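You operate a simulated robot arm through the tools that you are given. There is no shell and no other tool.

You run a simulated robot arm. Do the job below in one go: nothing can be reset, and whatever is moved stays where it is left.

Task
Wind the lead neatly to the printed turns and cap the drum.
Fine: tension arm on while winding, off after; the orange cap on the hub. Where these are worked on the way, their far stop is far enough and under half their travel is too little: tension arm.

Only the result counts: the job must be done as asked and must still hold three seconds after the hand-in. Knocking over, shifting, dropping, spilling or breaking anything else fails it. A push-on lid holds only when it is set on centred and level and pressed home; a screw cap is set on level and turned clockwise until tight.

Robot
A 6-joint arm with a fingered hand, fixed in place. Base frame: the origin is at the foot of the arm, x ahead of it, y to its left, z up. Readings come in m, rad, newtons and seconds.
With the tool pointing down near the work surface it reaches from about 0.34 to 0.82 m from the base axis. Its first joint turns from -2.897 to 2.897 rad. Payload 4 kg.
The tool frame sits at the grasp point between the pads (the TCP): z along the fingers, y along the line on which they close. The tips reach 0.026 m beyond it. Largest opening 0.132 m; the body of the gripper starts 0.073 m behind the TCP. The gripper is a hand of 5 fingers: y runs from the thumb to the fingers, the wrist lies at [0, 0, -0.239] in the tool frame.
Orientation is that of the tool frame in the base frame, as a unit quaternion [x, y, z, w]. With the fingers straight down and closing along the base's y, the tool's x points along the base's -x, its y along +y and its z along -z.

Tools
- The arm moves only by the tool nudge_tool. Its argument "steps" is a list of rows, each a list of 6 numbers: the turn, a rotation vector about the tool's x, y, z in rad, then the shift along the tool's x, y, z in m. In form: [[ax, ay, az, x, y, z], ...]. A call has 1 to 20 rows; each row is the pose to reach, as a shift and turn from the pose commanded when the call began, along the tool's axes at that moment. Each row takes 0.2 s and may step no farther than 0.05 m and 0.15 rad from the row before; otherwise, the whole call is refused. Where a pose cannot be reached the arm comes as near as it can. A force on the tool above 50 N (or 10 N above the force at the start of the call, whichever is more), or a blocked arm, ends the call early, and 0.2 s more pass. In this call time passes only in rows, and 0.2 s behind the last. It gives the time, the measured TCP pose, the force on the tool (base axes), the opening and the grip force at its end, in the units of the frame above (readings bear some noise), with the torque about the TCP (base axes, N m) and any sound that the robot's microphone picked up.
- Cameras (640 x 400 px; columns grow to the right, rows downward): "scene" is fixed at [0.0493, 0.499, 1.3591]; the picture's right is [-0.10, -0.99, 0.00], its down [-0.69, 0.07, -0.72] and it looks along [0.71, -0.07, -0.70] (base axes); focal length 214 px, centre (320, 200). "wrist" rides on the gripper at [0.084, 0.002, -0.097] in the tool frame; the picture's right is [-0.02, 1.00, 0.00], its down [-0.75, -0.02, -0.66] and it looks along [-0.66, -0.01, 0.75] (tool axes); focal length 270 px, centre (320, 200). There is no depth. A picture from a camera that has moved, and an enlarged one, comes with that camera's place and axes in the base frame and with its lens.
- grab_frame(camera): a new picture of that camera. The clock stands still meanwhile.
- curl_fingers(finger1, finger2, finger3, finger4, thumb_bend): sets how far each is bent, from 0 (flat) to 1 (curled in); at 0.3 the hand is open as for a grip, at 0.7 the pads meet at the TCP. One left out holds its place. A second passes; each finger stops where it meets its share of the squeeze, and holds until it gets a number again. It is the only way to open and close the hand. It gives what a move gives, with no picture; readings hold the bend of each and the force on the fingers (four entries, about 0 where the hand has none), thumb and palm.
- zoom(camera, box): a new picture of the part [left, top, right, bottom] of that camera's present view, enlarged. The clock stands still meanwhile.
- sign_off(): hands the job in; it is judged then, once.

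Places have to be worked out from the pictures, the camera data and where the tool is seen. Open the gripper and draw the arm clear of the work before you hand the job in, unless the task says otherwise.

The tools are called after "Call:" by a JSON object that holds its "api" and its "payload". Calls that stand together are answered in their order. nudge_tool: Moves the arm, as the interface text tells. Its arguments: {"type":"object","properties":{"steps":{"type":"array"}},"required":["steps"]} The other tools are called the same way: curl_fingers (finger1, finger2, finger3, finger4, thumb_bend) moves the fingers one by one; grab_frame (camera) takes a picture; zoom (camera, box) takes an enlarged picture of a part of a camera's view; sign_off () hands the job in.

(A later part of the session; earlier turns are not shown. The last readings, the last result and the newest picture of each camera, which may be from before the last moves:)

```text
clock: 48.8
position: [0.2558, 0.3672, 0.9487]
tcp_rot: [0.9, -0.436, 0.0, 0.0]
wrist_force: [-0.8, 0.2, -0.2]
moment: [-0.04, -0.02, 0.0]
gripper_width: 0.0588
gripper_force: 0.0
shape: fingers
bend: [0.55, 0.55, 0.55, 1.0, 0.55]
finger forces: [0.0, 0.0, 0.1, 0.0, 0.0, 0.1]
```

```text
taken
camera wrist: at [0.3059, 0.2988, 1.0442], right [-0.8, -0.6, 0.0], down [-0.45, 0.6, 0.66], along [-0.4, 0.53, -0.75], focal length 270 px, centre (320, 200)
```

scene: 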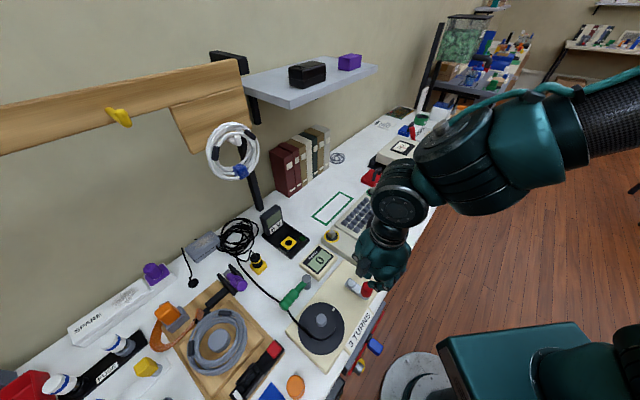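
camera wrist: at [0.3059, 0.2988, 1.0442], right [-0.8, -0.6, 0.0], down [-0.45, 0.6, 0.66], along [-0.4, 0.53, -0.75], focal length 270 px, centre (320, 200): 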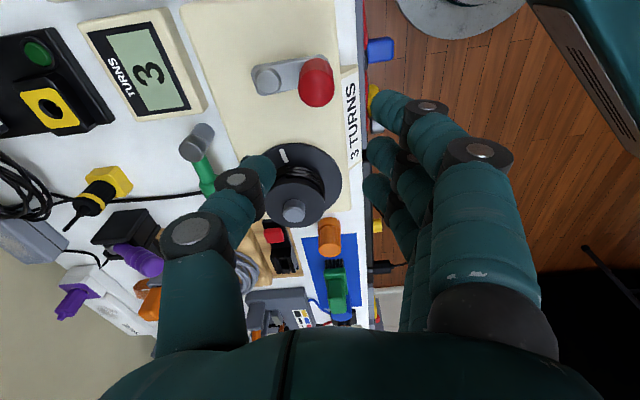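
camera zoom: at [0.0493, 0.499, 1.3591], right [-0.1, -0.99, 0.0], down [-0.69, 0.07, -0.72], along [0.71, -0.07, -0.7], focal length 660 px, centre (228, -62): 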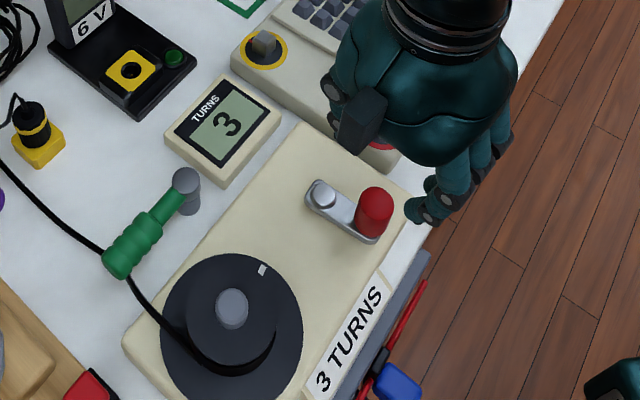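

Three turns are on the core, the crank is released and the counter stays at 3. Next the tension arm must go back off; I'll turn the hand round above the lever so only the slim thumb is on the drum side.

Call:
{"api": "nudge_tool", "payload": {"steps": [[0, 0, 0.145, -0.0065, -0.0064, 0], [0, 0, 0.29, -0.0131, -0.0129, 0], [0, 0, 0.435, -0.0196, -0.0193, 0], [0, 0, 0.58, -0.0262, -0.0257, 0], [0, 0, 0.725, -0.0327, -0.0322, 0], [0, 0, 0.87, -0.0393, -0.0386, 0], [0, 0, 1.015, -0.0458, -0.045, 0], [0, 0, 1.16, -0.0524, -0.0515, 0], [0, 0, 1.305, -0.0589, -0.0579, 0], [0, 0, 1.45, -0.0655, -0.0644, 0], [0, 0, 1.595, -0.072, -0.0708, 0], [0, 0, 1.74, -0.0785, -0.0772, 0], [0, 0, 1.885, -0.0851, -0.0837, 0], [0, 0, 2.03, -0.0916, -0.0901, 0], [0, 0, 2.175, -0.0982, -0.0965, 0], [0, 0, 2.32, -0.1047, -0.103, 0], [0, 0, 2.465, -0.1113, -0.1094, 0], [0, 0, 2.61, -0.1178, -0.1158, 0], [0, 0, 2.755, -0.1244, -0.1223, 0], [0, 0, 2.9, -0.1309, -0.1287, 0]]}}

Call:
{"api": "nudge_tool", "payload": {"steps": [[0, 0, 0.126, 0, 0, 0]]}}

Call:
{"api": "grab_frame", "payload": {"camera": "wrist"}}

Call:
{"api": "grab_frame", "payload": {"camera": "scene"}}

```text
clock: 53.0
position: [0.2743, 0.5512, 0.9468]
tcp_rot: [0.325, 0.946, 0.0, -0.001]
wrist_force: [-0.6, 0.1, 0.3]
moment: [-0.01, -0.02, -0.01]
gripper_width: 0.0591
gripper_force: 0.1
shape: fingers
bend: [0.55, 0.55, 0.55, 1.0, 0.55]
finger forces: [0.0, 0.1, 0.0, 0.0, 0.0, 0.0]
```

```text
clock: 53.4
position: [0.2747, 0.5499, 0.9464]
tcp_rot: [0.385, 0.923, 0.0, 0.0]
wrist_force: [0.0, -0.1, -0.5]
moment: [-0.01, -0.03, 0.02]
gripper_width: 0.0588
gripper_force: 0.1
shape: fingers
bend: [0.55, 0.55, 0.55, 1.0, 0.55]
finger forces: [0.0, 0.0, 0.0, 0.0, 0.0, 0.0]
```

```text
taken
camera wrist: at [0.2159, 0.61, 1.0436], right [0.72, 0.69, 0.0], down [0.52, -0.55, 0.66], along [0.45, -0.48, -0.75], focal length 270 px, centre (320, 200)
```

wrist: 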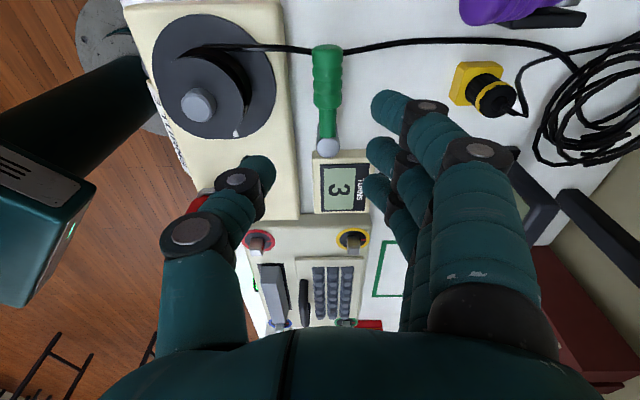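

```text
taken
```

scene: 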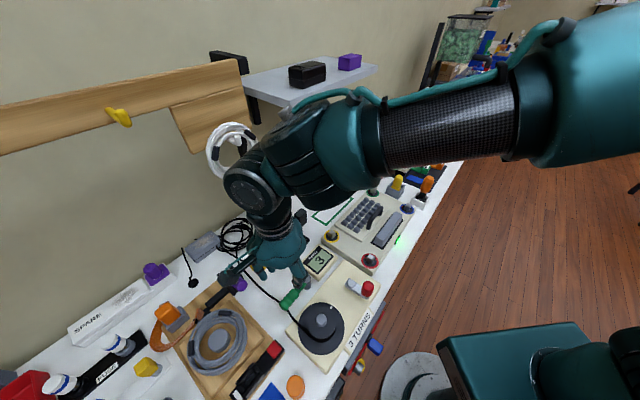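

The lever lies parallel to the hand, 7 mm toward the finger side, with post about 58 mm behind the TCP. I'll shift to mid-lever, narrow the thumb a little and descend to just above the lever.

Call:
{"api": "curl_fingers", "payload": {"finger1": 0.55, "finger2": 0.55, "finger3": 0.55, "finger4": 0.55, "thumb_bend": 0.58}}

Call:
{"api": "nudge_tool", "payload": {"steps": [[0, 0, 0, -0.008, 0.005, 0.01], [0, 0, 0, -0.016, 0.01, 0.04], [0, 0, 0, -0.016, 0.01, 0.08], [0, 0, 0, -0.016, 0.01, 0.11]]}}

Call:
{"api": "grab_frame", "payload": {"camera": "wrist"}}

Call:
{"api": "zoom", "payload": {"camera": "scene", "box": [230, 220, 370, 350]}}

```text
clock: 54.4
position: [0.274, 0.5498, 0.9477]
tcp_rot: [0.383, 0.924, 0.001, 0.0]
wrist_force: [0.6, -0.6, -0.3]
moment: [0.01, 0.01, 0.02]
gripper_width: 0.057
gripper_force: 0.0
shape: fingers
bend: [0.55, 0.55, 0.55, 0.55, 0.57]
finger forces: [0.0, 0.0, 0.0, 0.0, 0.0, 0.0]
```

```text
clock: 55.4
position: [0.2938, 0.5449, 0.835]
tcp_rot: [0.384, 0.923, 0.001, 0.001]
wrist_force: [0.1, 0.2, -0.1]
moment: [0.02, 0.01, 0.02]
gripper_width: 0.057
gripper_force: 0.1
shape: fingers
bend: [0.55, 0.55, 0.55, 0.55, 0.57]
finger forces: [0.0, 0.0, 0.0, 0.0, 0.1, 0.0]
```

```text
taken
camera wrist: at [0.2351, 0.6059, 0.9316], right [0.72, 0.69, 0.0], down [0.52, -0.55, 0.66], along [0.45, -0.48, -0.75], focal length 270 px, centre (320, 200)
```

wrist: 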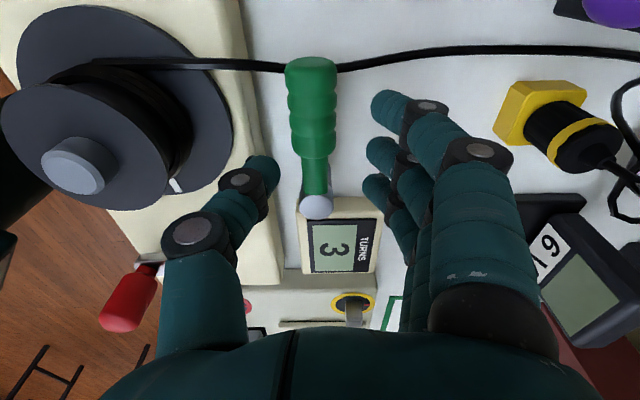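

```text
3.08 times, centred on (300, 285) of scene
camera zoom: at [0.0493, 0.499, 1.3591], right [-0.1, -0.99, 0.0], down [-0.69, 0.07, -0.72], along [0.71, -0.07, -0.7], focal length 660 px, centre (382, -62)
```

zoom: 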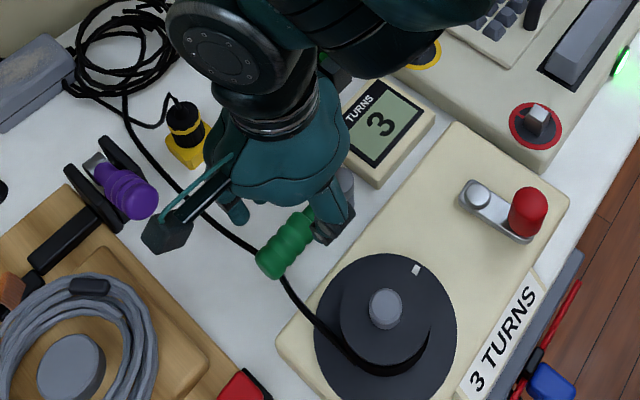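

Thumb is between lever and drum block, fingers on the other side, all clear. I'll lower to z≈0.795 and bring the thumb up to the lever.

Call:
{"api": "nudge_tool", "payload": {"steps": [[0, 0, 0, 0, 0, 0.015], [0, 0, 0, 0, 0, 0.03], [0, 0, 0, 0, 0, 0.04]]}}

Call:
{"api": "curl_fingers", "payload": {"thumb_bend": 0.64}}

Call:
{"api": "grab_frame", "payload": {"camera": "wrist"}}

```text
clock: 56.2
position: [0.2926, 0.5454, 0.7962]
tcp_rot: [0.383, 0.924, 0.0, 0.0]
wrist_force: [0.1, 1.2, 0.0]
moment: [0.02, -0.02, 0.01]
gripper_width: 0.057
gripper_force: 0.0
shape: fingers
bend: [0.55, 0.55, 0.55, 0.55, 0.57]
finger forces: [0.0, 0.0, 0.0, 0.0, 0.0, 0.0]
```

```text
clock: 57.2
position: [0.2926, 0.546, 0.7959]
tcp_rot: [0.383, 0.924, 0.0, -0.001]
wrist_force: [-2.6, -1.2, -2.5]
moment: [0.05, 0.01, -0.06]
gripper_width: 0.0506
gripper_force: 1.6
shape: fingers
bend: [0.55, 0.55, 0.55, 0.55, 0.62]
finger forces: [0.1, 0.0, 0.0, 0.0, 3.0, 0.0]
```

```text
taken
camera wrist: at [0.2341, 0.6064, 0.8928], right [0.72, 0.69, 0.0], down [0.52, -0.54, 0.66], along [0.45, -0.48, -0.75], focal length 270 px, centre (320, 200)
```

wrist: 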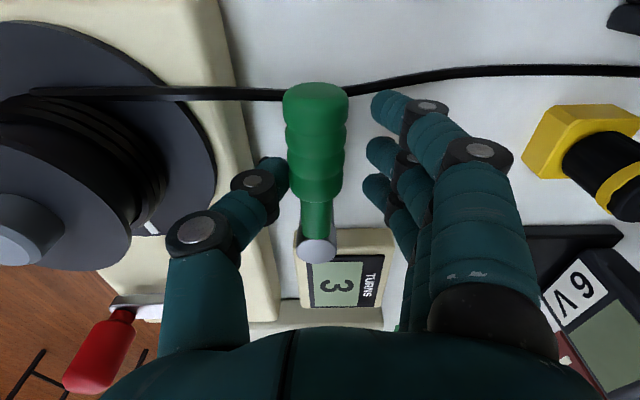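

The thumb touches the lever (3 N). I'll now swing it back clockwise about the post, yawing along.

Call:
{"api": "nudge_tool", "payload": {"steps": [[0, 0, 0.105, -0.0002, 0.0044, 0], [0, 0, 0.209, -0.0009, 0.0087, 0], [0, 0, 0.314, -0.0021, 0.013, 0], [0, 0, 0.419, -0.0036, 0.0171, 0], [0, 0, 0.524, -0.0056, 0.021, 0]]}}

Call:
{"api": "grab_frame", "payload": {"camera": "wrist"}}

Call:
{"api": "zoom", "payload": {"camera": "scene", "box": [230, 220, 370, 350]}}

```text
clock: 58.4
position: [0.3129, 0.5564, 0.7953]
tcp_rot: [0.61, 0.792, 0.0, 0.001]
wrist_force: [-1.1, -1.5, -1.5]
moment: [0.0, 0.01, 0.05]
gripper_width: 0.0497
gripper_force: 1.0
shape: fingers
bend: [0.55, 0.55, 0.55, 0.55, 0.63]
finger forces: [0.0, 0.0, 0.0, 0.1, 2.1, 0.1]
```

```text
taken
camera wrist: at [0.291, 0.6375, 0.8927], right [0.97, 0.23, 0.0], down [0.18, -0.73, 0.66], along [0.15, -0.64, -0.75], focal length 270 px, centre (320, 200)
```

wrist: 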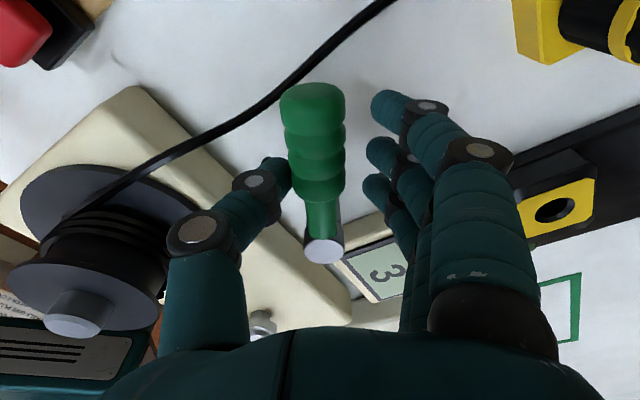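

```text
3.08 times, centred on (300, 285) of scene
camera zoom: at [0.0493, 0.499, 1.3591], right [-0.1, -0.99, 0.0], down [-0.69, 0.07, -0.72], along [0.71, -0.07, -0.7], focal length 660 px, centre (382, -62)
```

zoom: 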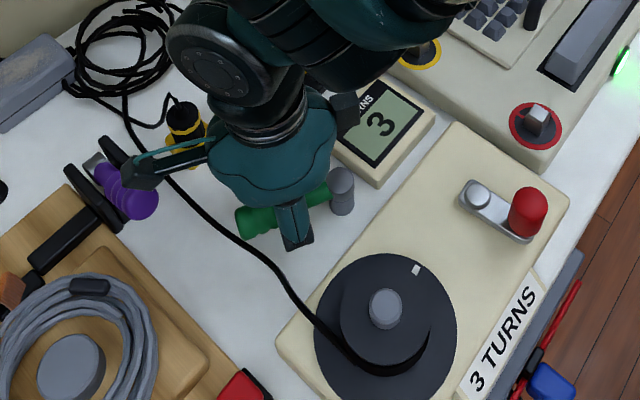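

The lever is 30° back, but the leading fingers would soon meet the counter. I'll lift out, turn the hand 180° so the thumb leads (the reverse of the collision-free first pass), and drag the lever back with the fingers.

Call:
{"api": "nudge_tool", "payload": {"steps": [[0, 0, 0, 0, -0.006, 0], [0, 0, 0, 0, -0.006, -0.03], [0, 0, 0, 0, -0.006, -0.07], [0, 0, 0, 0, -0.006, -0.11], [0, 0, -0.15, 0.001, -0.006, -0.12], [0, 0, -0.3, 0.002, -0.006, -0.12], [0, 0, -0.45, 0.003, -0.006, -0.12], [0, 0, -0.6, 0.004, -0.007, -0.12], [0, 0, -0.75, 0.006, -0.007, -0.12], [0, 0, -0.9, 0.007, -0.007, -0.12], [0, 0, -1.05, 0.008, -0.008, -0.12], [0, 0, -1.2, 0.009, -0.008, -0.12], [0, 0, -1.35, 0.01, -0.008, -0.12], [0, 0, -1.5, 0.012, -0.009, -0.12], [0, 0, -1.65, 0.013, -0.009, -0.12], [0, 0, -1.8, 0.014, -0.009, -0.12], [0, 0, -1.95, 0.015, -0.01, -0.12], [0, 0, -2.1, 0.016, -0.01, -0.12], [0, 0, -2.25, 0.018, -0.01, -0.12], [0, 0, -2.4, 0.0189, -0.0104, -0.12]]}}

Call:
{"api": "nudge_tool", "payload": {"steps": [[0, 0, -0.15, 0, 0, 0], [0, 0, -0.3, 0, 0, 0], [0, 0, -0.45, 0, 0, 0], [0, 0, -0.6, 0, 0, 0], [0, 0, -0.72, 0, 0, 0]]}}

Call:
{"api": "grab_frame", "payload": {"camera": "wrist"}}

Call:
{"api": "grab_frame", "payload": {"camera": "scene"}}

```text
clock: 62.6
position: [0.2976, 0.5717, 0.9184]
tcp_rot: [-0.519, 0.855, 0.0, -0.001]
wrist_force: [-0.1, -0.2, 0.1]
moment: [0.02, -0.02, 0.02]
gripper_width: 0.0471
gripper_force: 0.0
shape: fingers
bend: [0.55, 0.55, 0.55, 0.55, 0.64]
finger forces: [0.1, 0.1, 0.1, 0.1, 0.0, 0.0]
```

```text
clock: 63.8
position: [0.297, 0.5721, 0.9165]
tcp_rot: [0.787, -0.617, -0.001, 0.0]
wrist_force: [0.6, 0.2, 0.0]
moment: [0.01, -0.02, 0.01]
gripper_width: 0.0472
gripper_force: 0.1
shape: fingers
bend: [0.55, 0.55, 0.55, 0.55, 0.64]
finger forces: [0.0, 0.0, 0.0, 0.0, 0.1, 0.0]
```

```text
taken
camera wrist: at [0.3153, 0.4883, 1.0131], right [-0.98, -0.22, 0.0], down [-0.16, 0.73, 0.66], along [-0.14, 0.64, -0.75], focal length 270 px, centre (320, 200)
```

wrist: 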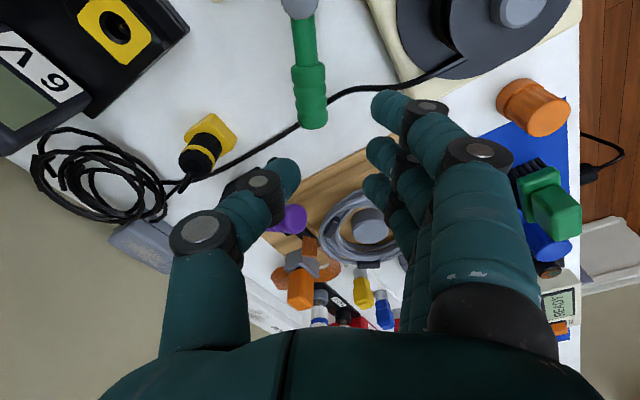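

```text
taken
```

scene: 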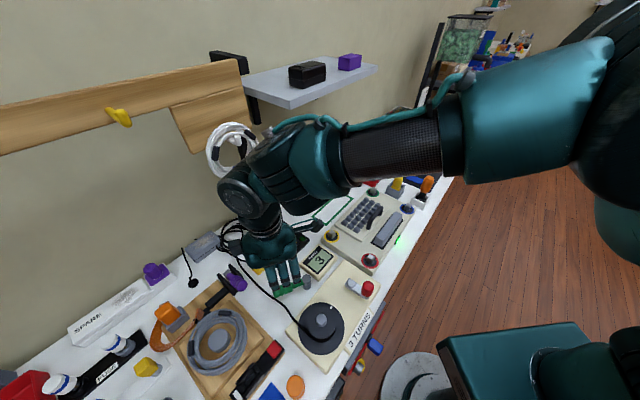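

The lever lies 7 mm toward the thumb side from the TCP, with its end 2 cm past. I'll open the thumb slightly, shift, and descend over the lever at z≈0.80.

Call:
{"api": "curl_fingers", "payload": {"thumb_bend": 0.56}}

Call:
{"api": "nudge_tool", "payload": {"steps": [[0, 0, 0, 0, -0.007, 0.02], [0, 0, 0, 0, -0.007, 0.06], [0, 0, 0, 0, -0.007, 0.085], [0, 0, 0, 0, -0.007, 0.1], [0, 0, 0, 0, -0.007, 0.117]]}}

Call:
{"api": "grab_frame", "payload": {"camera": "wrist"}}

Call:
{"api": "zoom", "payload": {"camera": "scene", "box": [230, 190, 380, 320]}}

```text
clock: 64.8
position: [0.2973, 0.5718, 0.9175]
tcp_rot: [0.786, -0.618, -0.001, 0.0]
wrist_force: [0.1, 0.6, -1.2]
moment: [0.0, -0.03, 0.01]
gripper_width: 0.0572
gripper_force: 0.0
shape: fingers
bend: [0.55, 0.55, 0.55, 0.55, 0.56]
finger forces: [0.0, 0.1, 0.1, 0.0, 0.1, 0.1]
```

```text
clock: 66.0
position: [0.304, 0.5739, 0.8004]
tcp_rot: [0.786, -0.618, 0.0, 0.0]
wrist_force: [-0.6, 0.1, 0.0]
moment: [0.0, 0.02, -0.01]
gripper_width: 0.0577
gripper_force: 0.0
shape: fingers
bend: [0.55, 0.55, 0.55, 0.55, 0.56]
finger forces: [0.1, 0.0, 0.0, 0.0, 0.0, 0.0]
```

```text
taken
camera wrist: at [0.3222, 0.4906, 0.896], right [-0.98, -0.22, 0.0], down [-0.16, 0.73, 0.66], along [-0.14, 0.64, -0.75], focal length 270 px, centre (320, 200)
```

wrist: 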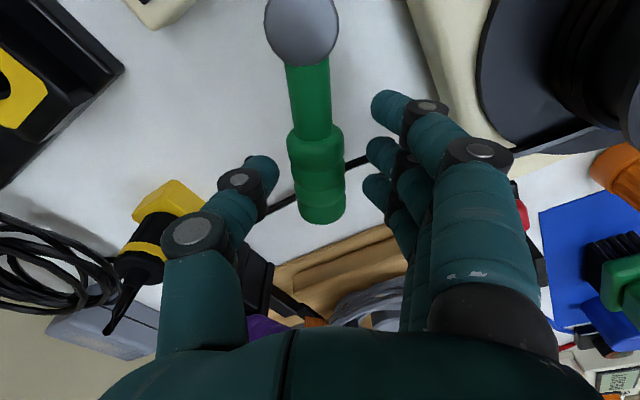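

```text
3.08 times, centred on (305, 255) of scene
camera zoom: at [0.0493, 0.499, 1.3591], right [-0.1, -0.99, 0.0], down [-0.69, 0.07, -0.72], along [0.71, -0.07, -0.7], focal length 660 px, centre (366, 31)
```

zoom: 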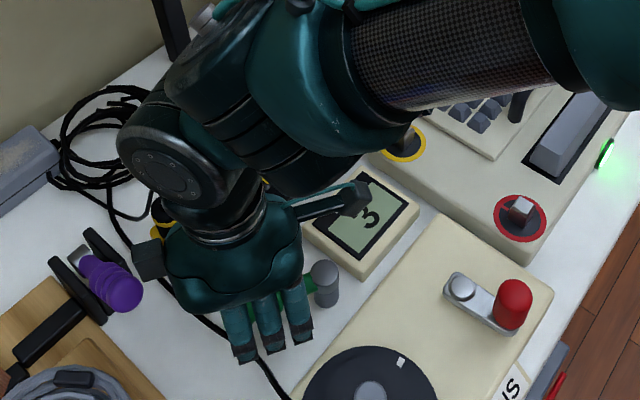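

The lever is centred between thumb and fingers. I'll fold finger 4 (to miss the yellow plug later), shift 3 mm outward, and close lightly on the grip.

Call:
{"api": "nudge_tool", "payload": {"steps": [[0, 0, 0, -0.003, 0, 0]]}}

Call:
{"api": "curl_fingers", "payload": {"finger1": 0.64, "finger2": 0.64, "finger3": 0.64, "finger4": 1.0, "thumb_bend": 0.62}}

Call:
{"api": "grab_frame", "payload": {"camera": "wrist"}}

```text
clock: 66.4
position: [0.3027, 0.5762, 0.7998]
tcp_rot: [0.786, -0.618, 0.0, 0.0]
wrist_force: [-0.1, 0.1, -0.9]
moment: [-0.01, 0.0, 0.0]
gripper_width: 0.0572
gripper_force: 0.0
shape: fingers
bend: [0.55, 0.55, 0.55, 0.55, 0.56]
finger forces: [0.0, 0.0, 0.0, 0.0, 0.0, 0.0]
```

```text
clock: 67.4
position: [0.3031, 0.5768, 0.7998]
tcp_rot: [0.786, -0.618, 0.0, 0.0]
wrist_force: [-1.1, 0.5, -0.8]
moment: [-0.01, 0.02, -0.01]
gripper_width: 0.0391
gripper_force: 2.2
shape: fingers
bend: [0.64, 0.63, 0.62, 1.0, 0.61]
finger forces: [0.0, 0.7, 1.2, 0.1, 1.0, 0.0]
```

```text
taken
camera wrist: at [0.3213, 0.4931, 0.8961], right [-0.98, -0.22, 0.0], down [-0.16, 0.74, 0.66], along [-0.14, 0.64, -0.75], focal length 270 px, centre (320, 200)
```

wrist: 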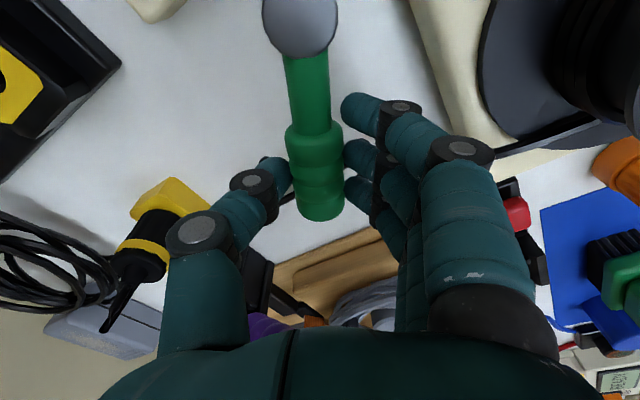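

Light contact on both sides (about 1 N each). I'll swing the lever 30° clockwise and check.

Call:
{"api": "nudge_tool", "payload": {"steps": [[0, 0, 0.105, 0.0005, -0.0074, 0], [0, 0, 0.209, 0.0019, -0.0148, 0], [0, 0, 0.314, 0.004, -0.022, 0], [0, 0, 0.419, 0.0069, -0.0289, 0], [0, 0, 0.524, 0.0105, -0.0354, 0]]}}

Call:
{"api": "grab_frame", "payload": {"camera": "wrist"}}

Call:
{"api": "zoom", "payload": {"camera": "scene", "box": [230, 190, 380, 320]}}

```text
clock: 68.6
position: [0.341, 0.575, 0.8005]
tcp_rot: [-0.598, 0.801, 0.0, 0.0]
wrist_force: [-1.4, 3.1, 0.8]
moment: [0.03, 0.02, 0.01]
gripper_width: 0.0392
gripper_force: 1.5
shape: fingers
bend: [0.64, 0.63, 0.62, 1.0, 0.61]
finger forces: [0.0, 1.2, 1.4, 0.1, 0.9, 0.1]
```

```text
taken
camera wrist: at [0.3144, 0.4933, 0.8969], right [-0.95, 0.3, 0.0], down [0.23, 0.72, 0.66], along [0.2, 0.63, -0.75], focal length 270 px, centre (320, 200)
```

wrist: 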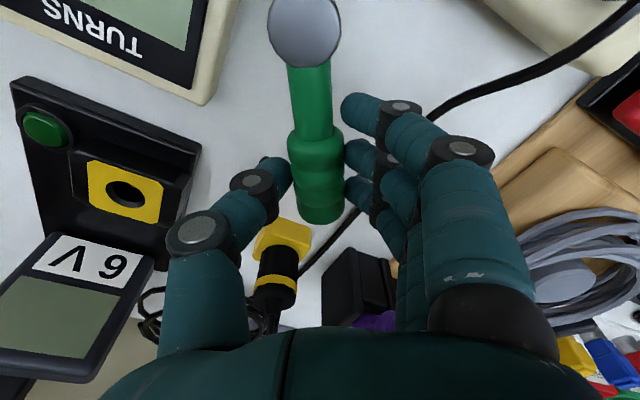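

```text
3.08 times, centred on (305, 255) of scene
camera zoom: at [0.0493, 0.499, 1.3591], right [-0.1, -0.99, 0.0], down [-0.69, 0.07, -0.72], along [0.71, -0.07, -0.7], focal length 660 px, centre (366, 31)
```

zoom: 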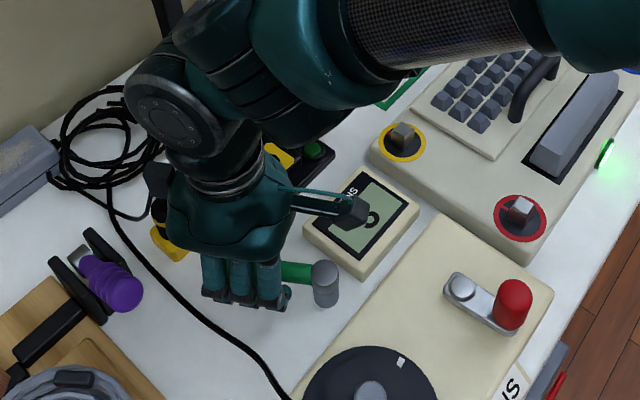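

The lever follows well, now at about 75°. I'll go on 24° and check clearances near the counter and plug.

Call:
{"api": "nudge_tool", "payload": {"steps": [[0, 0, 0.105, 0.0006, -0.0074, 0], [0, 0, 0.209, 0.0021, -0.0148, 0], [0, 0, 0.314, 0.0043, -0.022, 0], [0, 0, 0.419, 0.0072, -0.0289, 0]]}}

Call:
{"api": "grab_frame", "payload": {"camera": "wrist"}}

Call:
{"api": "zoom", "payload": {"camera": "scene", "box": [230, 190, 380, 320]}}

```text
clock: 69.6
position: [0.3644, 0.561, 0.8015]
tcp_rot: [-0.419, 0.908, -0.001, -0.001]
wrist_force: [-1.3, 1.9, 0.1]
moment: [0.03, 0.0, -0.01]
gripper_width: 0.039
gripper_force: 1.5
shape: fingers
bend: [0.64, 0.63, 0.62, 1.0, 0.62]
finger forces: [0.1, 1.1, 1.5, 0.1, 0.7, 0.0]
```

```text
taken
camera wrist: at [0.3086, 0.4966, 0.8975], right [-0.75, 0.67, 0.0], down [0.5, 0.56, 0.66], along [0.44, 0.49, -0.75], focal length 270 px, centre (320, 200)
```

wrist: 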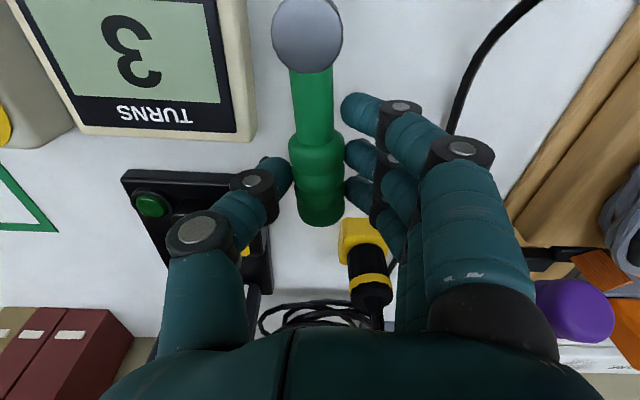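

```text
3.08 times, centred on (305, 255) of scene
camera zoom: at [0.0493, 0.499, 1.3591], right [-0.1, -0.99, 0.0], down [-0.69, 0.07, -0.72], along [0.71, -0.07, -0.7], focal length 660 px, centre (366, 31)
```

zoom: 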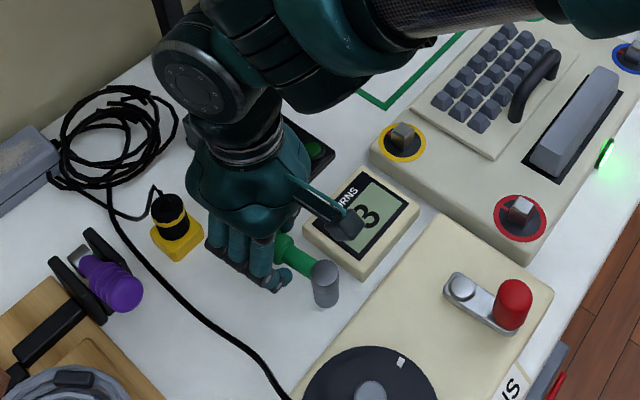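

About 7° remain to the off stop. I'll finish gently and watch for the stop force.

Call:
{"api": "nudge_tool", "payload": {"steps": [[0, 0, 0.035, 0.0001, -0.0025, 0], [0, 0, 0.07, 0.0002, -0.005, 0], [0, 0, 0.105, 0.0004, -0.0075, 0], [0, 0, 0.14, 0.0007, -0.0099, 0]]}}

Call:
{"api": "grab_frame", "payload": {"camera": "wrist"}}

Call:
{"api": "zoom", "payload": {"camera": "scene", "box": [230, 190, 380, 320]}}

```text
clock: 70.6
position: [0.3726, 0.5527, 0.8016]
tcp_rot: [-0.355, 0.935, 0.0, 0.0]
wrist_force: [-4.5, 4.2, 2.8]
moment: [0.11, 0.16, 0.02]
gripper_width: 0.0385
gripper_force: 3.3
shape: fingers
bend: [0.64, 0.62, 0.61, 1.0, 0.62]
finger forces: [0.0, 3.1, 3.7, 0.0, 0.1, 0.0]
```

```text
taken
camera wrist: at [0.308, 0.4969, 0.8968], right [-0.65, 0.76, 0.0], down [0.57, 0.49, 0.66], along [0.5, 0.43, -0.75], focal length 270 px, centre (320, 200)
```

wrist: 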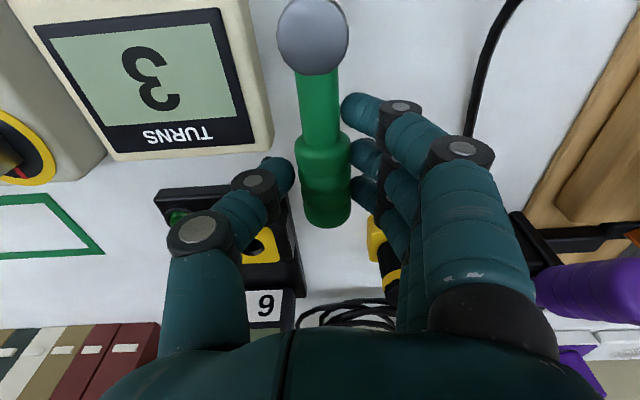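

```text
3.08 times, centred on (305, 255) of scene
camera zoom: at [0.0493, 0.499, 1.3591], right [-0.1, -0.99, 0.0], down [-0.69, 0.07, -0.72], along [0.71, -0.07, -0.7], focal length 660 px, centre (366, 31)
```

zoom: 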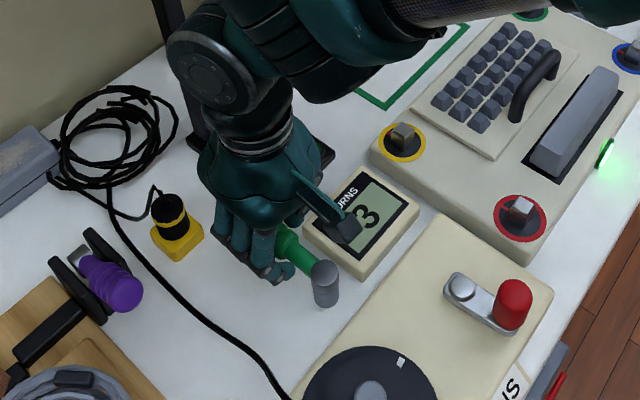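

Finger forces have doubled and the lever no longer follows, so the off stop seems reached; I'll press 3 mm more to confirm.

Call:
{"api": "nudge_tool", "payload": {"steps": [[0, 0, 0.0, 0.0, -0.002, 0], [0, 0, 0.0, 0.0, -0.004, 0]]}}

Call:
{"api": "zoom", "payload": {"camera": "scene", "box": [240, 230, 400, 400]}}

```text
clock: 71.2
position: [0.3746, 0.549, 0.8002]
tcp_rot: [-0.355, 0.935, 0.0, 0.001]
wrist_force: [-7.7, 10.8, 6.2]
moment: [0.31, 0.25, -0.07]
gripper_width: 0.0401
gripper_force: 6.3
shape: fingers
bend: [0.63, 0.6, 0.6, 1.0, 0.62]
finger forces: [1.8, 4.9, 5.5, 0.1, 0.1, 0.0]
```

```text
2.35 times, centred on (320, 315) of scene
camera zoom: at [0.0493, 0.499, 1.3591], right [-0.1, -0.99, 0.0], down [-0.69, 0.07, -0.72], along [0.71, -0.07, -0.7], focal length 505 px, centre (320, -71)
```

zoom: 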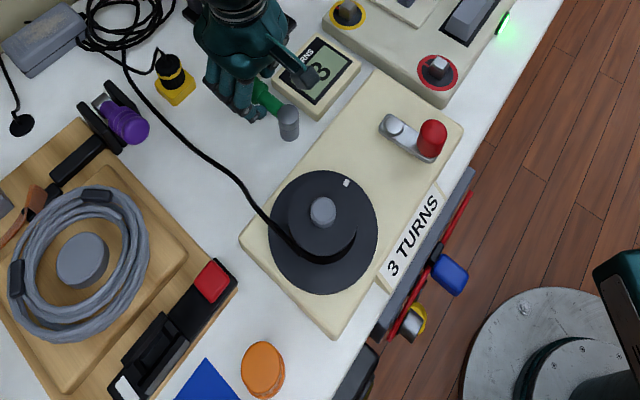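

Force climbs without motion, so the tension arm is back on its off stop. I'll relieve, open the hand and lift straight up.

Call:
{"api": "nudge_tool", "payload": {"steps": [[0, 0, 0, 0, 0.008, 0]]}}

Call:
{"api": "curl_fingers", "payload": {"finger1": 0.56, "finger2": 0.56, "finger3": 0.56, "thumb_bend": 0.57}}

Call:
{"api": "nudge_tool", "payload": {"steps": [[0, 0, 0, 0, 0, -0.03], [0, 0, 0, 0, 0, -0.07], [0, 0, 0, 0, 0, -0.11], [0, 0, 0, 0, 0, -0.15]]}}

Call:
{"api": "grab_frame", "payload": {"camera": "wrist"}}

Call:
{"api": "zoom", "payload": {"camera": "scene", "box": [240, 230, 400, 400]}}

```text
clock: 71.6
position: [0.3702, 0.554, 0.7989]
tcp_rot: [-0.353, 0.935, -0.001, -0.001]
wrist_force: [-1.1, 2.1, 0.8]
moment: [0.05, 0.06, 0.0]
gripper_width: 0.0385
gripper_force: 1.5
shape: fingers
bend: [0.64, 0.62, 0.62, 1.0, 0.62]
finger forces: [0.1, 1.1, 1.7, 0.0, 0.7, 0.1]
```

```text
clock: 72.6
position: [0.371, 0.5559, 0.8]
tcp_rot: [-0.355, 0.935, 0.0, 0.001]
wrist_force: [0.2, -0.6, 0.2]
moment: [0.0, 0.0, 0.03]
gripper_width: 0.0558
gripper_force: 0.1
shape: fingers
bend: [0.56, 0.56, 0.56, 1.0, 0.56]
finger forces: [0.0, 0.0, 0.1, 0.0, 0.1, 0.0]
```

```text
clock: 73.6
position: [0.3692, 0.5557, 0.9505]
tcp_rot: [-0.356, 0.935, -0.001, -0.001]
wrist_force: [-0.5, 0.1, 0.3]
moment: [0.01, 0.02, 0.02]
gripper_width: 0.056
gripper_force: 0.0
shape: fingers
bend: [0.56, 0.56, 0.56, 1.0, 0.56]
finger forces: [0.1, 0.0, 0.0, 0.1, 0.0, 0.0]
```

```text
taken
camera wrist: at [0.3045, 0.4985, 1.0476], right [-0.65, 0.76, 0.0], down [0.57, 0.49, 0.66], along [0.5, 0.43, -0.75], focal length 270 px, centre (320, 200)
```

wrist: 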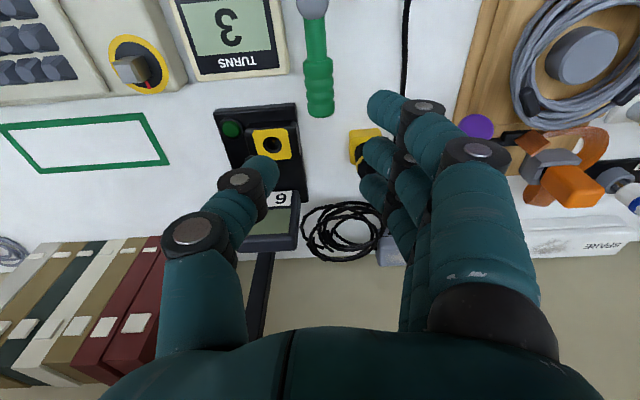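

```text
2.35 times, centred on (320, 315) of scene
camera zoom: at [0.0493, 0.499, 1.3591], right [-0.1, -0.99, 0.0], down [-0.69, 0.07, -0.72], along [0.71, -0.07, -0.7], focal length 505 px, centre (320, -71)
```

zoom: 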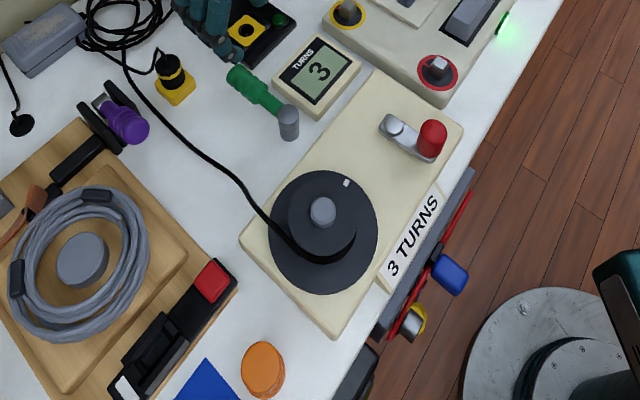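

Everything around is where it was: lever off, counter 3, plug and counter unmoved. Now the cap: I'll move over the orange cap at about (0.10, 0.544) and take a closer look.

Call:
{"api": "nudge_tool", "payload": {"steps": [[0, 0, 0.01, 0.035, 0.0284, 0.003], [0, 0, 0.02, 0.07, 0.0568, 0.006], [0, 0, 0.03, 0.104, 0.0853, 0.01], [0, 0, 0.04, 0.139, 0.1137, 0.013], [0, 0, 0.05, 0.174, 0.142, 0.017], [0, 0, 0.06, 0.2088, 0.1705, 0.0205]]}}

Call:
{"api": "curl_fingers", "payload": {"finger1": 0.48, "finger2": 0.48, "finger3": 0.48, "finger4": 0.48, "thumb_bend": 0.48}}

Call:
{"api": "grab_frame", "payload": {"camera": "wrist"}}

Call:
{"api": "grab_frame", "payload": {"camera": "scene"}}

```text
clock: 75.0
position: [0.0986, 0.5454, 0.9294]
tcp_rot: [-0.325, 0.946, -0.001, 0.0]
wrist_force: [0.6, 0.0, 1.4]
moment: [-0.01, -0.01, -0.03]
gripper_width: 0.0557
gripper_force: 0.0
shape: fingers
bend: [0.56, 0.56, 0.56, 1.0, 0.56]
finger forces: [0.0, 0.0, 0.0, 0.1, 0.1, 0.0]
```

```text
clock: 76.0
position: [0.1004, 0.5469, 0.9301]
tcp_rot: [-0.326, 0.945, 0.0, 0.0]
wrist_force: [0.2, -0.8, -0.3]
moment: [0.01, 0.02, -0.01]
gripper_width: 0.0805
gripper_force: 0.1
shape: fingers
bend: [0.48, 0.48, 0.48, 0.48, 0.48]
finger forces: [0.0, 0.0, 0.1, 0.0, 0.0, 0.0]
```

```text
taken
camera wrist: at [0.0317, 0.4943, 1.0268], right [-0.6, 0.8, 0.0], down [0.6, 0.45, 0.66], along [0.53, 0.4, -0.75], focal length 270 px, centre (320, 200)
```

wrist: 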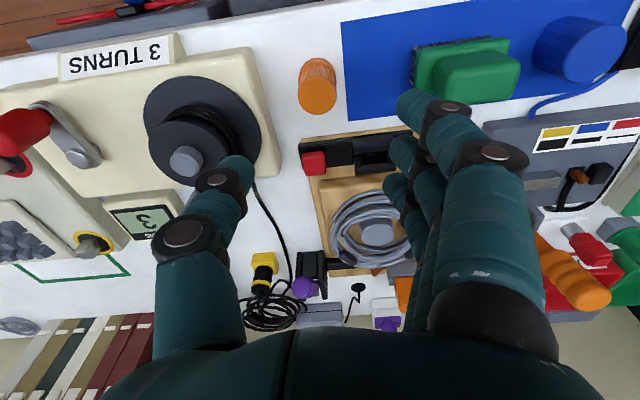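

```text
taken
```

scene: 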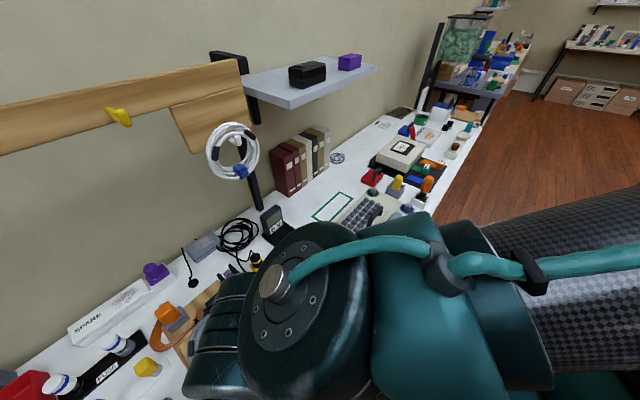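

Call:
{"api": "zoom", "payload": {"camera": "wrist", "box": [270, 40, 370, 130]}}

Call:
{"api": "zoom", "payload": {"camera": "wrist", "box": [130, 70, 280, 200]}}

```text
4.44 times, centred on (320, 85) of wrist
camera zoom: at [0.0317, 0.4943, 1.0268], right [-0.6, 0.8, 0.0], down [0.6, 0.45, 0.66], along [0.53, 0.4, -0.75], focal length 1201 px, centre (320, 711)
```

zoom: 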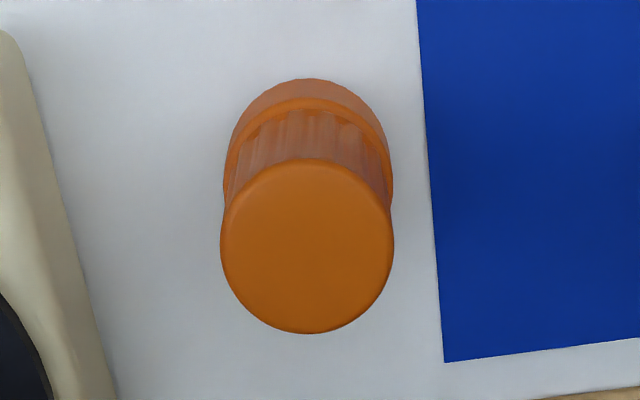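

```text
3.08 times, centred on (205, 135) of wrist
camera zoom: at [0.0317, 0.4943, 1.0268], right [-0.6, 0.8, 0.0], down [0.6, 0.45, 0.66], along [0.53, 0.4, -0.75], focal length 832 px, centre (674, 400)
```

zoom: 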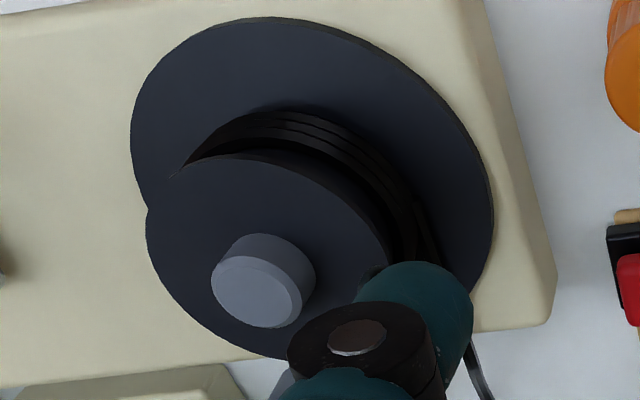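

The cap is an upright ribbed cap about 33 mm wide, standing on the table (z≈0.75) with its top at z≈0.794, directly below the TCP; the drum block is about 5 cm away on the thumb side. I'll narrow the thumb and descend to just above the cap to check.

Call:
{"api": "curl_fingers", "payload": {"finger1": 0.54, "finger2": 0.54, "finger3": 0.54, "finger4": 0.54, "thumb_bend": 0.59}}

Call:
{"api": "nudge_tool", "payload": {"steps": [[0, 0, 0, 0, 0, 0.03], [0, 0, 0, 0, 0, 0.06], [0, 0, 0, 0, 0, 0.085], [0, 0, 0, 0, 0, 0.1]]}}

Call:
{"api": "grab_frame", "payload": {"camera": "wrist"}}

Call:
{"api": "zoom", "payload": {"camera": "wrist", "box": [200, 60, 440, 240]}}

```text
clock: 77.0
position: [0.1004, 0.5461, 0.9302]
tcp_rot: [-0.327, 0.945, 0.0, 0.0]
wrist_force: [0.2, 0.2, 0.4]
moment: [0.02, 0.01, -0.01]
gripper_width: 0.0563
gripper_force: 0.0
shape: fingers
bend: [0.54, 0.54, 0.54, 0.54, 0.59]
finger forces: [0.0, 0.0, 0.0, 0.0, 0.0, 0.1]
```

```text
clock: 78.0
position: [0.1009, 0.546, 0.8295]
tcp_rot: [-0.326, 0.945, 0.0, 0.0]
wrist_force: [-0.3, 0.0, 0.5]
moment: [0.02, 0.02, 0.0]
gripper_width: 0.0561
gripper_force: 0.0
shape: fingers
bend: [0.54, 0.54, 0.54, 0.54, 0.59]
finger forces: [0.1, 0.0, 0.0, 0.0, 0.0, 0.1]
```

```text
taken
camera wrist: at [0.0323, 0.4945, 0.9255], right [-0.6, 0.8, 0.0], down [0.6, 0.45, 0.66], along [0.53, 0.4, -0.75], focal length 270 px, centre (320, 200)
```

wrist: 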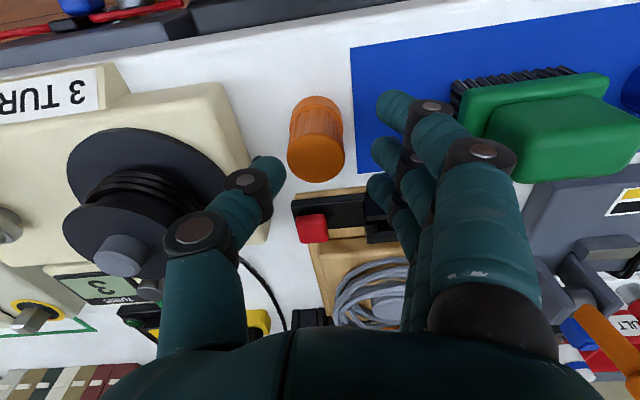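

```text
2.22 times, centred on (320, 150) of wrist
camera zoom: at [0.0323, 0.4945, 0.9255], right [-0.6, 0.8, 0.0], down [0.6, 0.45, 0.66], along [0.53, 0.4, -0.75], focal length 601 px, centre (320, 311)
```

zoom: 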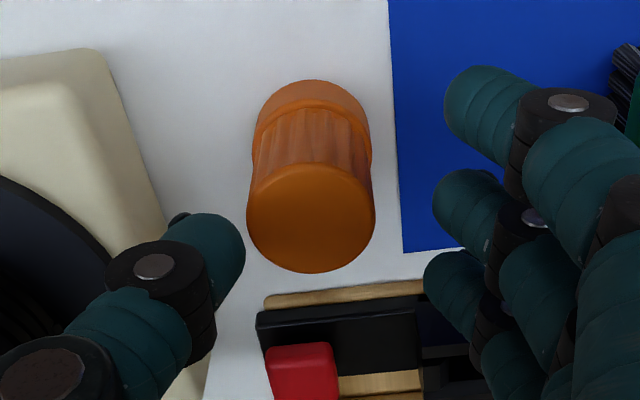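

The cap sits centred between thumb and fingers with about 1 cm clearance to the drum block. I'll descend to z≈0.786 and close on it.

Call:
{"api": "nudge_tool", "payload": {"steps": [[0, 0, 0, 0, 0, 0.015], [0, 0, 0, 0, 0, 0.03], [0, 0, 0, 0, 0, 0.043]]}}

Call:
{"api": "grab_frame", "payload": {"camera": "wrist"}}

```text
clock: 78.8
position: [0.0999, 0.5457, 0.785]
tcp_rot: [-0.327, 0.945, 0.0, 0.0]
wrist_force: [-0.7, 0.1, -0.9]
moment: [-0.04, -0.01, 0.03]
gripper_width: 0.056
gripper_force: 0.3
shape: fingers
bend: [0.54, 0.54, 0.54, 0.54, 0.59]
finger forces: [0.0, 0.1, 0.0, 0.0, 0.4, 0.1]
```

```text
taken
camera wrist: at [0.032, 0.4939, 0.8819], right [-0.6, 0.8, 0.0], down [0.6, 0.45, 0.66], along [0.53, 0.4, -0.75], focal length 270 px, centre (320, 200)
```

wrist: 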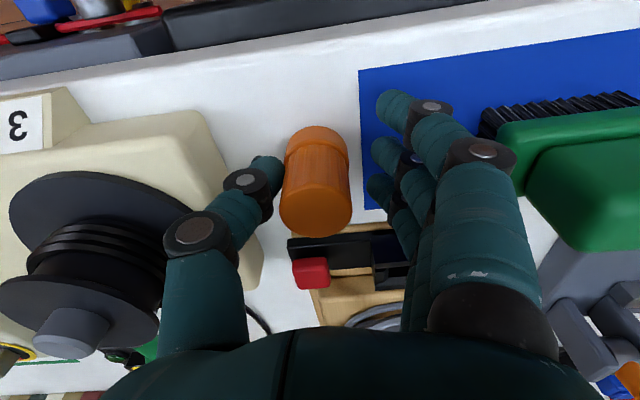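

Cap centred. I'll close fingers 2 and 3 against the thumb to grip it.

Call:
{"api": "curl_fingers", "payload": {"finger2": 0.7, "finger3": 0.7, "thumb_bend": 0.68}}

Call:
{"api": "grab_frame", "payload": {"camera": "wrist"}}

Call:
{"api": "zoom", "payload": {"camera": "wrist", "box": [220, 90, 420, 260]}}

```text
clock: 79.8
position: [0.0991, 0.5457, 0.7856]
tcp_rot: [-0.327, 0.945, 0.0, 0.0]
wrist_force: [0.8, -2.7, -0.5]
moment: [-0.07, -0.06, -0.05]
gripper_width: 0.0544
gripper_force: 10.2
shape: fingers
bend: [0.54, 0.64, 0.63, 0.54, 0.64]
finger forces: [0.0, 4.0, 4.5, 0.0, 11.2, 0.1]
```

```text
taken
camera wrist: at [0.032, 0.4938, 0.882], right [-0.6, 0.8, 0.0], down [0.6, 0.45, 0.66], along [0.53, 0.4, -0.75], focal length 270 px, centre (320, 200)
```

wrist: 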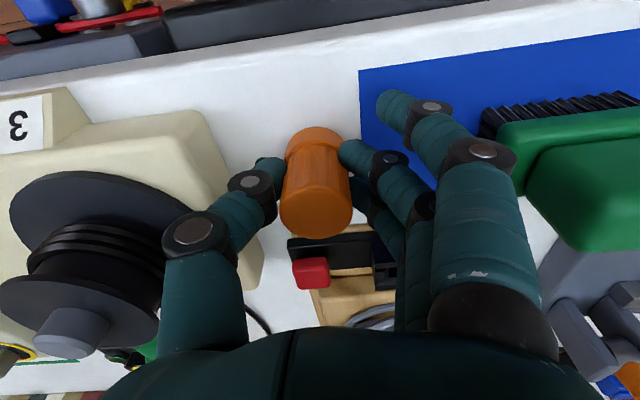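

```text
2.35 times, centred on (320, 175) of wrist
camera zoom: at [0.032, 0.4938, 0.882], right [-0.6, 0.8, 0.0], down [0.6, 0.45, 0.66], along [0.53, 0.4, -0.75], focal length 636 px, centre (320, 259)
```

zoom: 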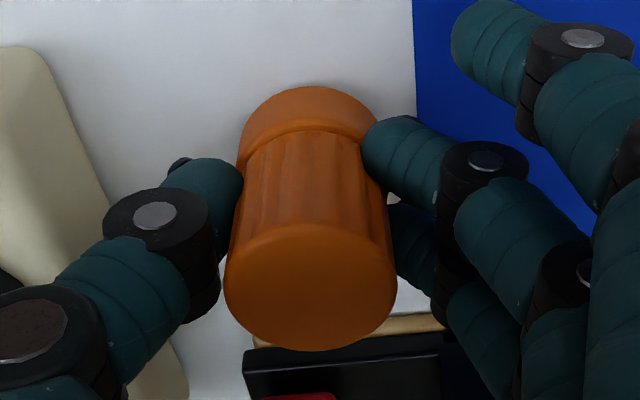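

The cap is held firmly and upright (thumb 11 N, fingers 4 N each). I'll lift it straight up and carry it above the hub, staying high enough to see the hub.

Call:
{"api": "nudge_tool", "payload": {"steps": [[0, 0, 0, 0, 0, -0.015], [0, 0, 0, 0, 0, -0.04], [0, 0, 0, 0, 0, -0.08], [0, 0, 0, 0, 0, -0.12], [0, 0, 0, 0, 0, -0.145], [0, 0, 0, -0.014, -0.0389, -0.145], [0, 0, 0, -0.0287, -0.0777, -0.145], [0, 0, 0, -0.0431, -0.1166, -0.145]]}}

Call:
{"api": "grab_frame", "payload": {"camera": "wrist"}}

Call:
{"api": "zoom", "payload": {"camera": "wrist", "box": [220, 60, 420, 240]}}

Call:
{"api": "zoom", "payload": {"camera": "scene", "box": [240, 230, 400, 400]}}

```text
clock: 81.6
position: [0.207, 0.4806, 0.9313]
tcp_rot: [-0.328, 0.945, 0.001, 0.0]
wrist_force: [-0.5, -0.7, -0.4]
moment: [0.03, 0.03, 0.0]
gripper_width: 0.0537
gripper_force: 10.2
shape: fingers
bend: [0.54, 0.64, 0.63, 0.54, 0.64]
finger forces: [0.1, 4.8, 5.6, 0.1, 9.8, 0.0]
```

```text
taken
camera wrist: at [0.1389, 0.4278, 1.0272], right [-0.6, 0.8, 0.0], down [0.6, 0.45, 0.66], along [0.53, 0.4, -0.75], focal length 270 px, centre (320, 200)
```

wrist: 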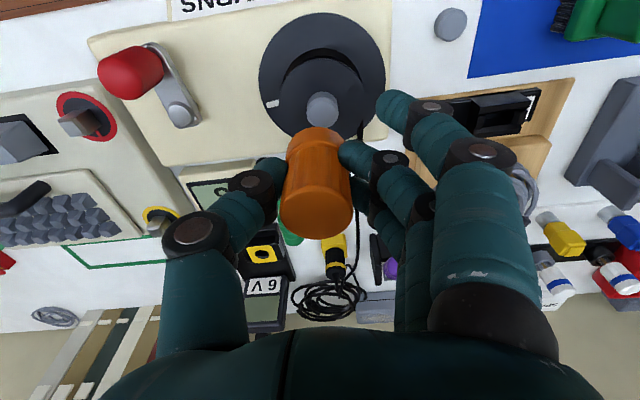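

```text
2.22 times, centred on (320, 150) of wrist
camera zoom: at [0.1389, 0.4278, 1.0272], right [-0.6, 0.8, 0.0], down [0.6, 0.45, 0.66], along [0.53, 0.4, -0.75], focal length 601 px, centre (320, 311)
```

zoom: 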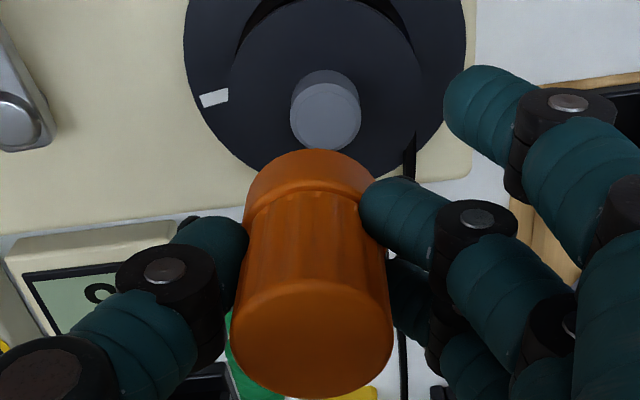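

```text
2.35 times, centred on (320, 315) of scene
camera zoom: at [0.0493, 0.499, 1.3591], right [-0.1, -0.99, 0.0], down [-0.69, 0.07, -0.72], along [0.71, -0.07, -0.7], focal length 505 px, centre (320, -71)
```

zoom: 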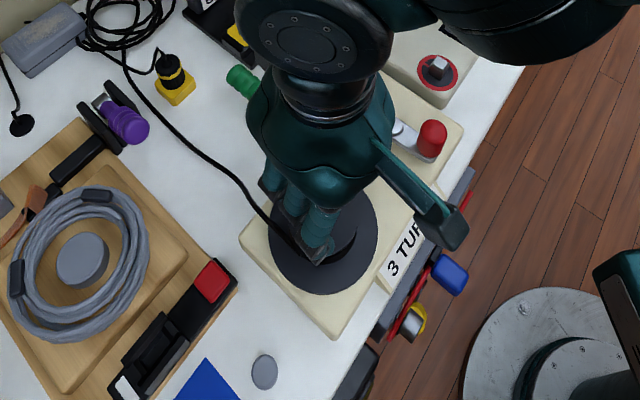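

The cap hangs vertical in the hand (axis at tool x≈0, y≈-1 mm, bottom 38 mm below the TCP) and the hub appears about 4 mm toward the finger side. I'll shift 4 mm and lower 3 cm to fix the hub's depth with a second view.

Call:
{"api": "nudge_tool", "payload": {"steps": [[0, 0, 0, 0, 0.004, 0.01], [0, 0, 0, 0, 0.004, 0.03]]}}

Call:
{"api": "grab_frame", "payload": {"camera": "wrist"}}

Call:
{"api": "zoom", "payload": {"camera": "wrist", "box": [250, 60, 390, 200]}}

Call:
{"api": "zoom", "payload": {"camera": "scene", "box": [280, 270, 370, 360]}}

```text
clock: 82.2
position: [0.2059, 0.4834, 0.901]
tcp_rot: [-0.327, 0.945, 0.0, -0.001]
wrist_force: [0.5, -1.0, 0.0]
moment: [0.03, 0.01, -0.04]
gripper_width: 0.0538
gripper_force: 10.2
shape: fingers
bend: [0.54, 0.64, 0.63, 0.54, 0.64]
finger forces: [0.0, 4.7, 5.5, 0.1, 9.7, 0.0]
```

```text
taken
camera wrist: at [0.1362, 0.4314, 0.9972], right [-0.6, 0.8, 0.0], down [0.6, 0.45, 0.66], along [0.53, 0.4, -0.75], focal length 270 px, centre (320, 200)
```

wrist: 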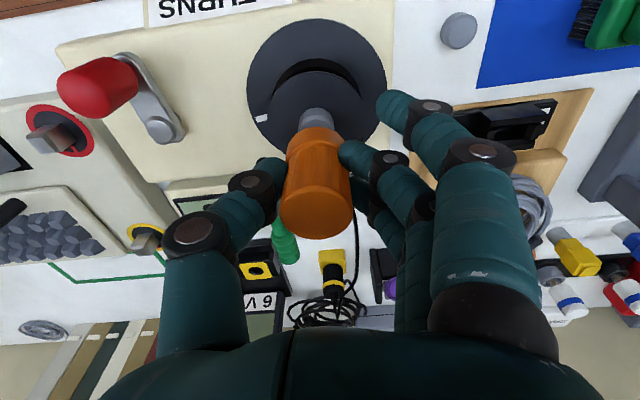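

```text
2.86 times, centred on (320, 130) of wrist
camera zoom: at [0.1362, 0.4314, 0.9972], right [-0.6, 0.8, 0.0], down [0.6, 0.45, 0.66], along [0.53, 0.4, -0.75], focal length 772 px, centre (320, 400)
```

zoom: 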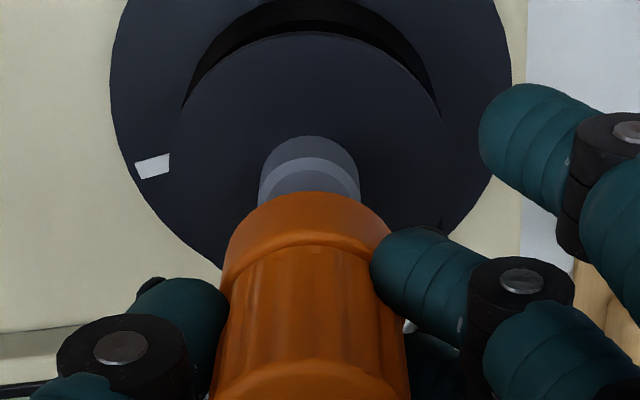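

```text
4.44 times, centred on (325, 315) of scene
camera zoom: at [0.0493, 0.499, 1.3591], right [-0.1, -0.99, 0.0], down [-0.69, 0.07, -0.72], along [0.71, -0.07, -0.7], focal length 953 px, centre (298, -311)
```

zoom: 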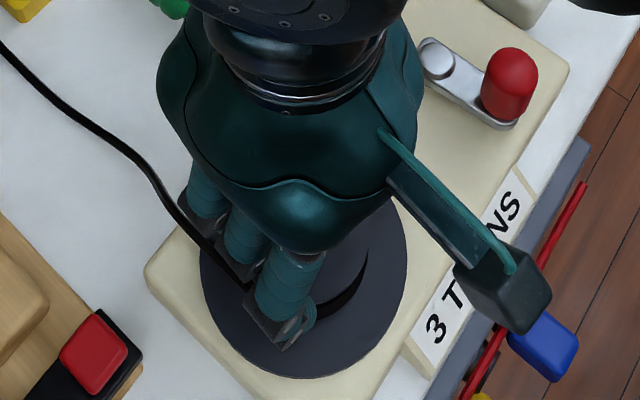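

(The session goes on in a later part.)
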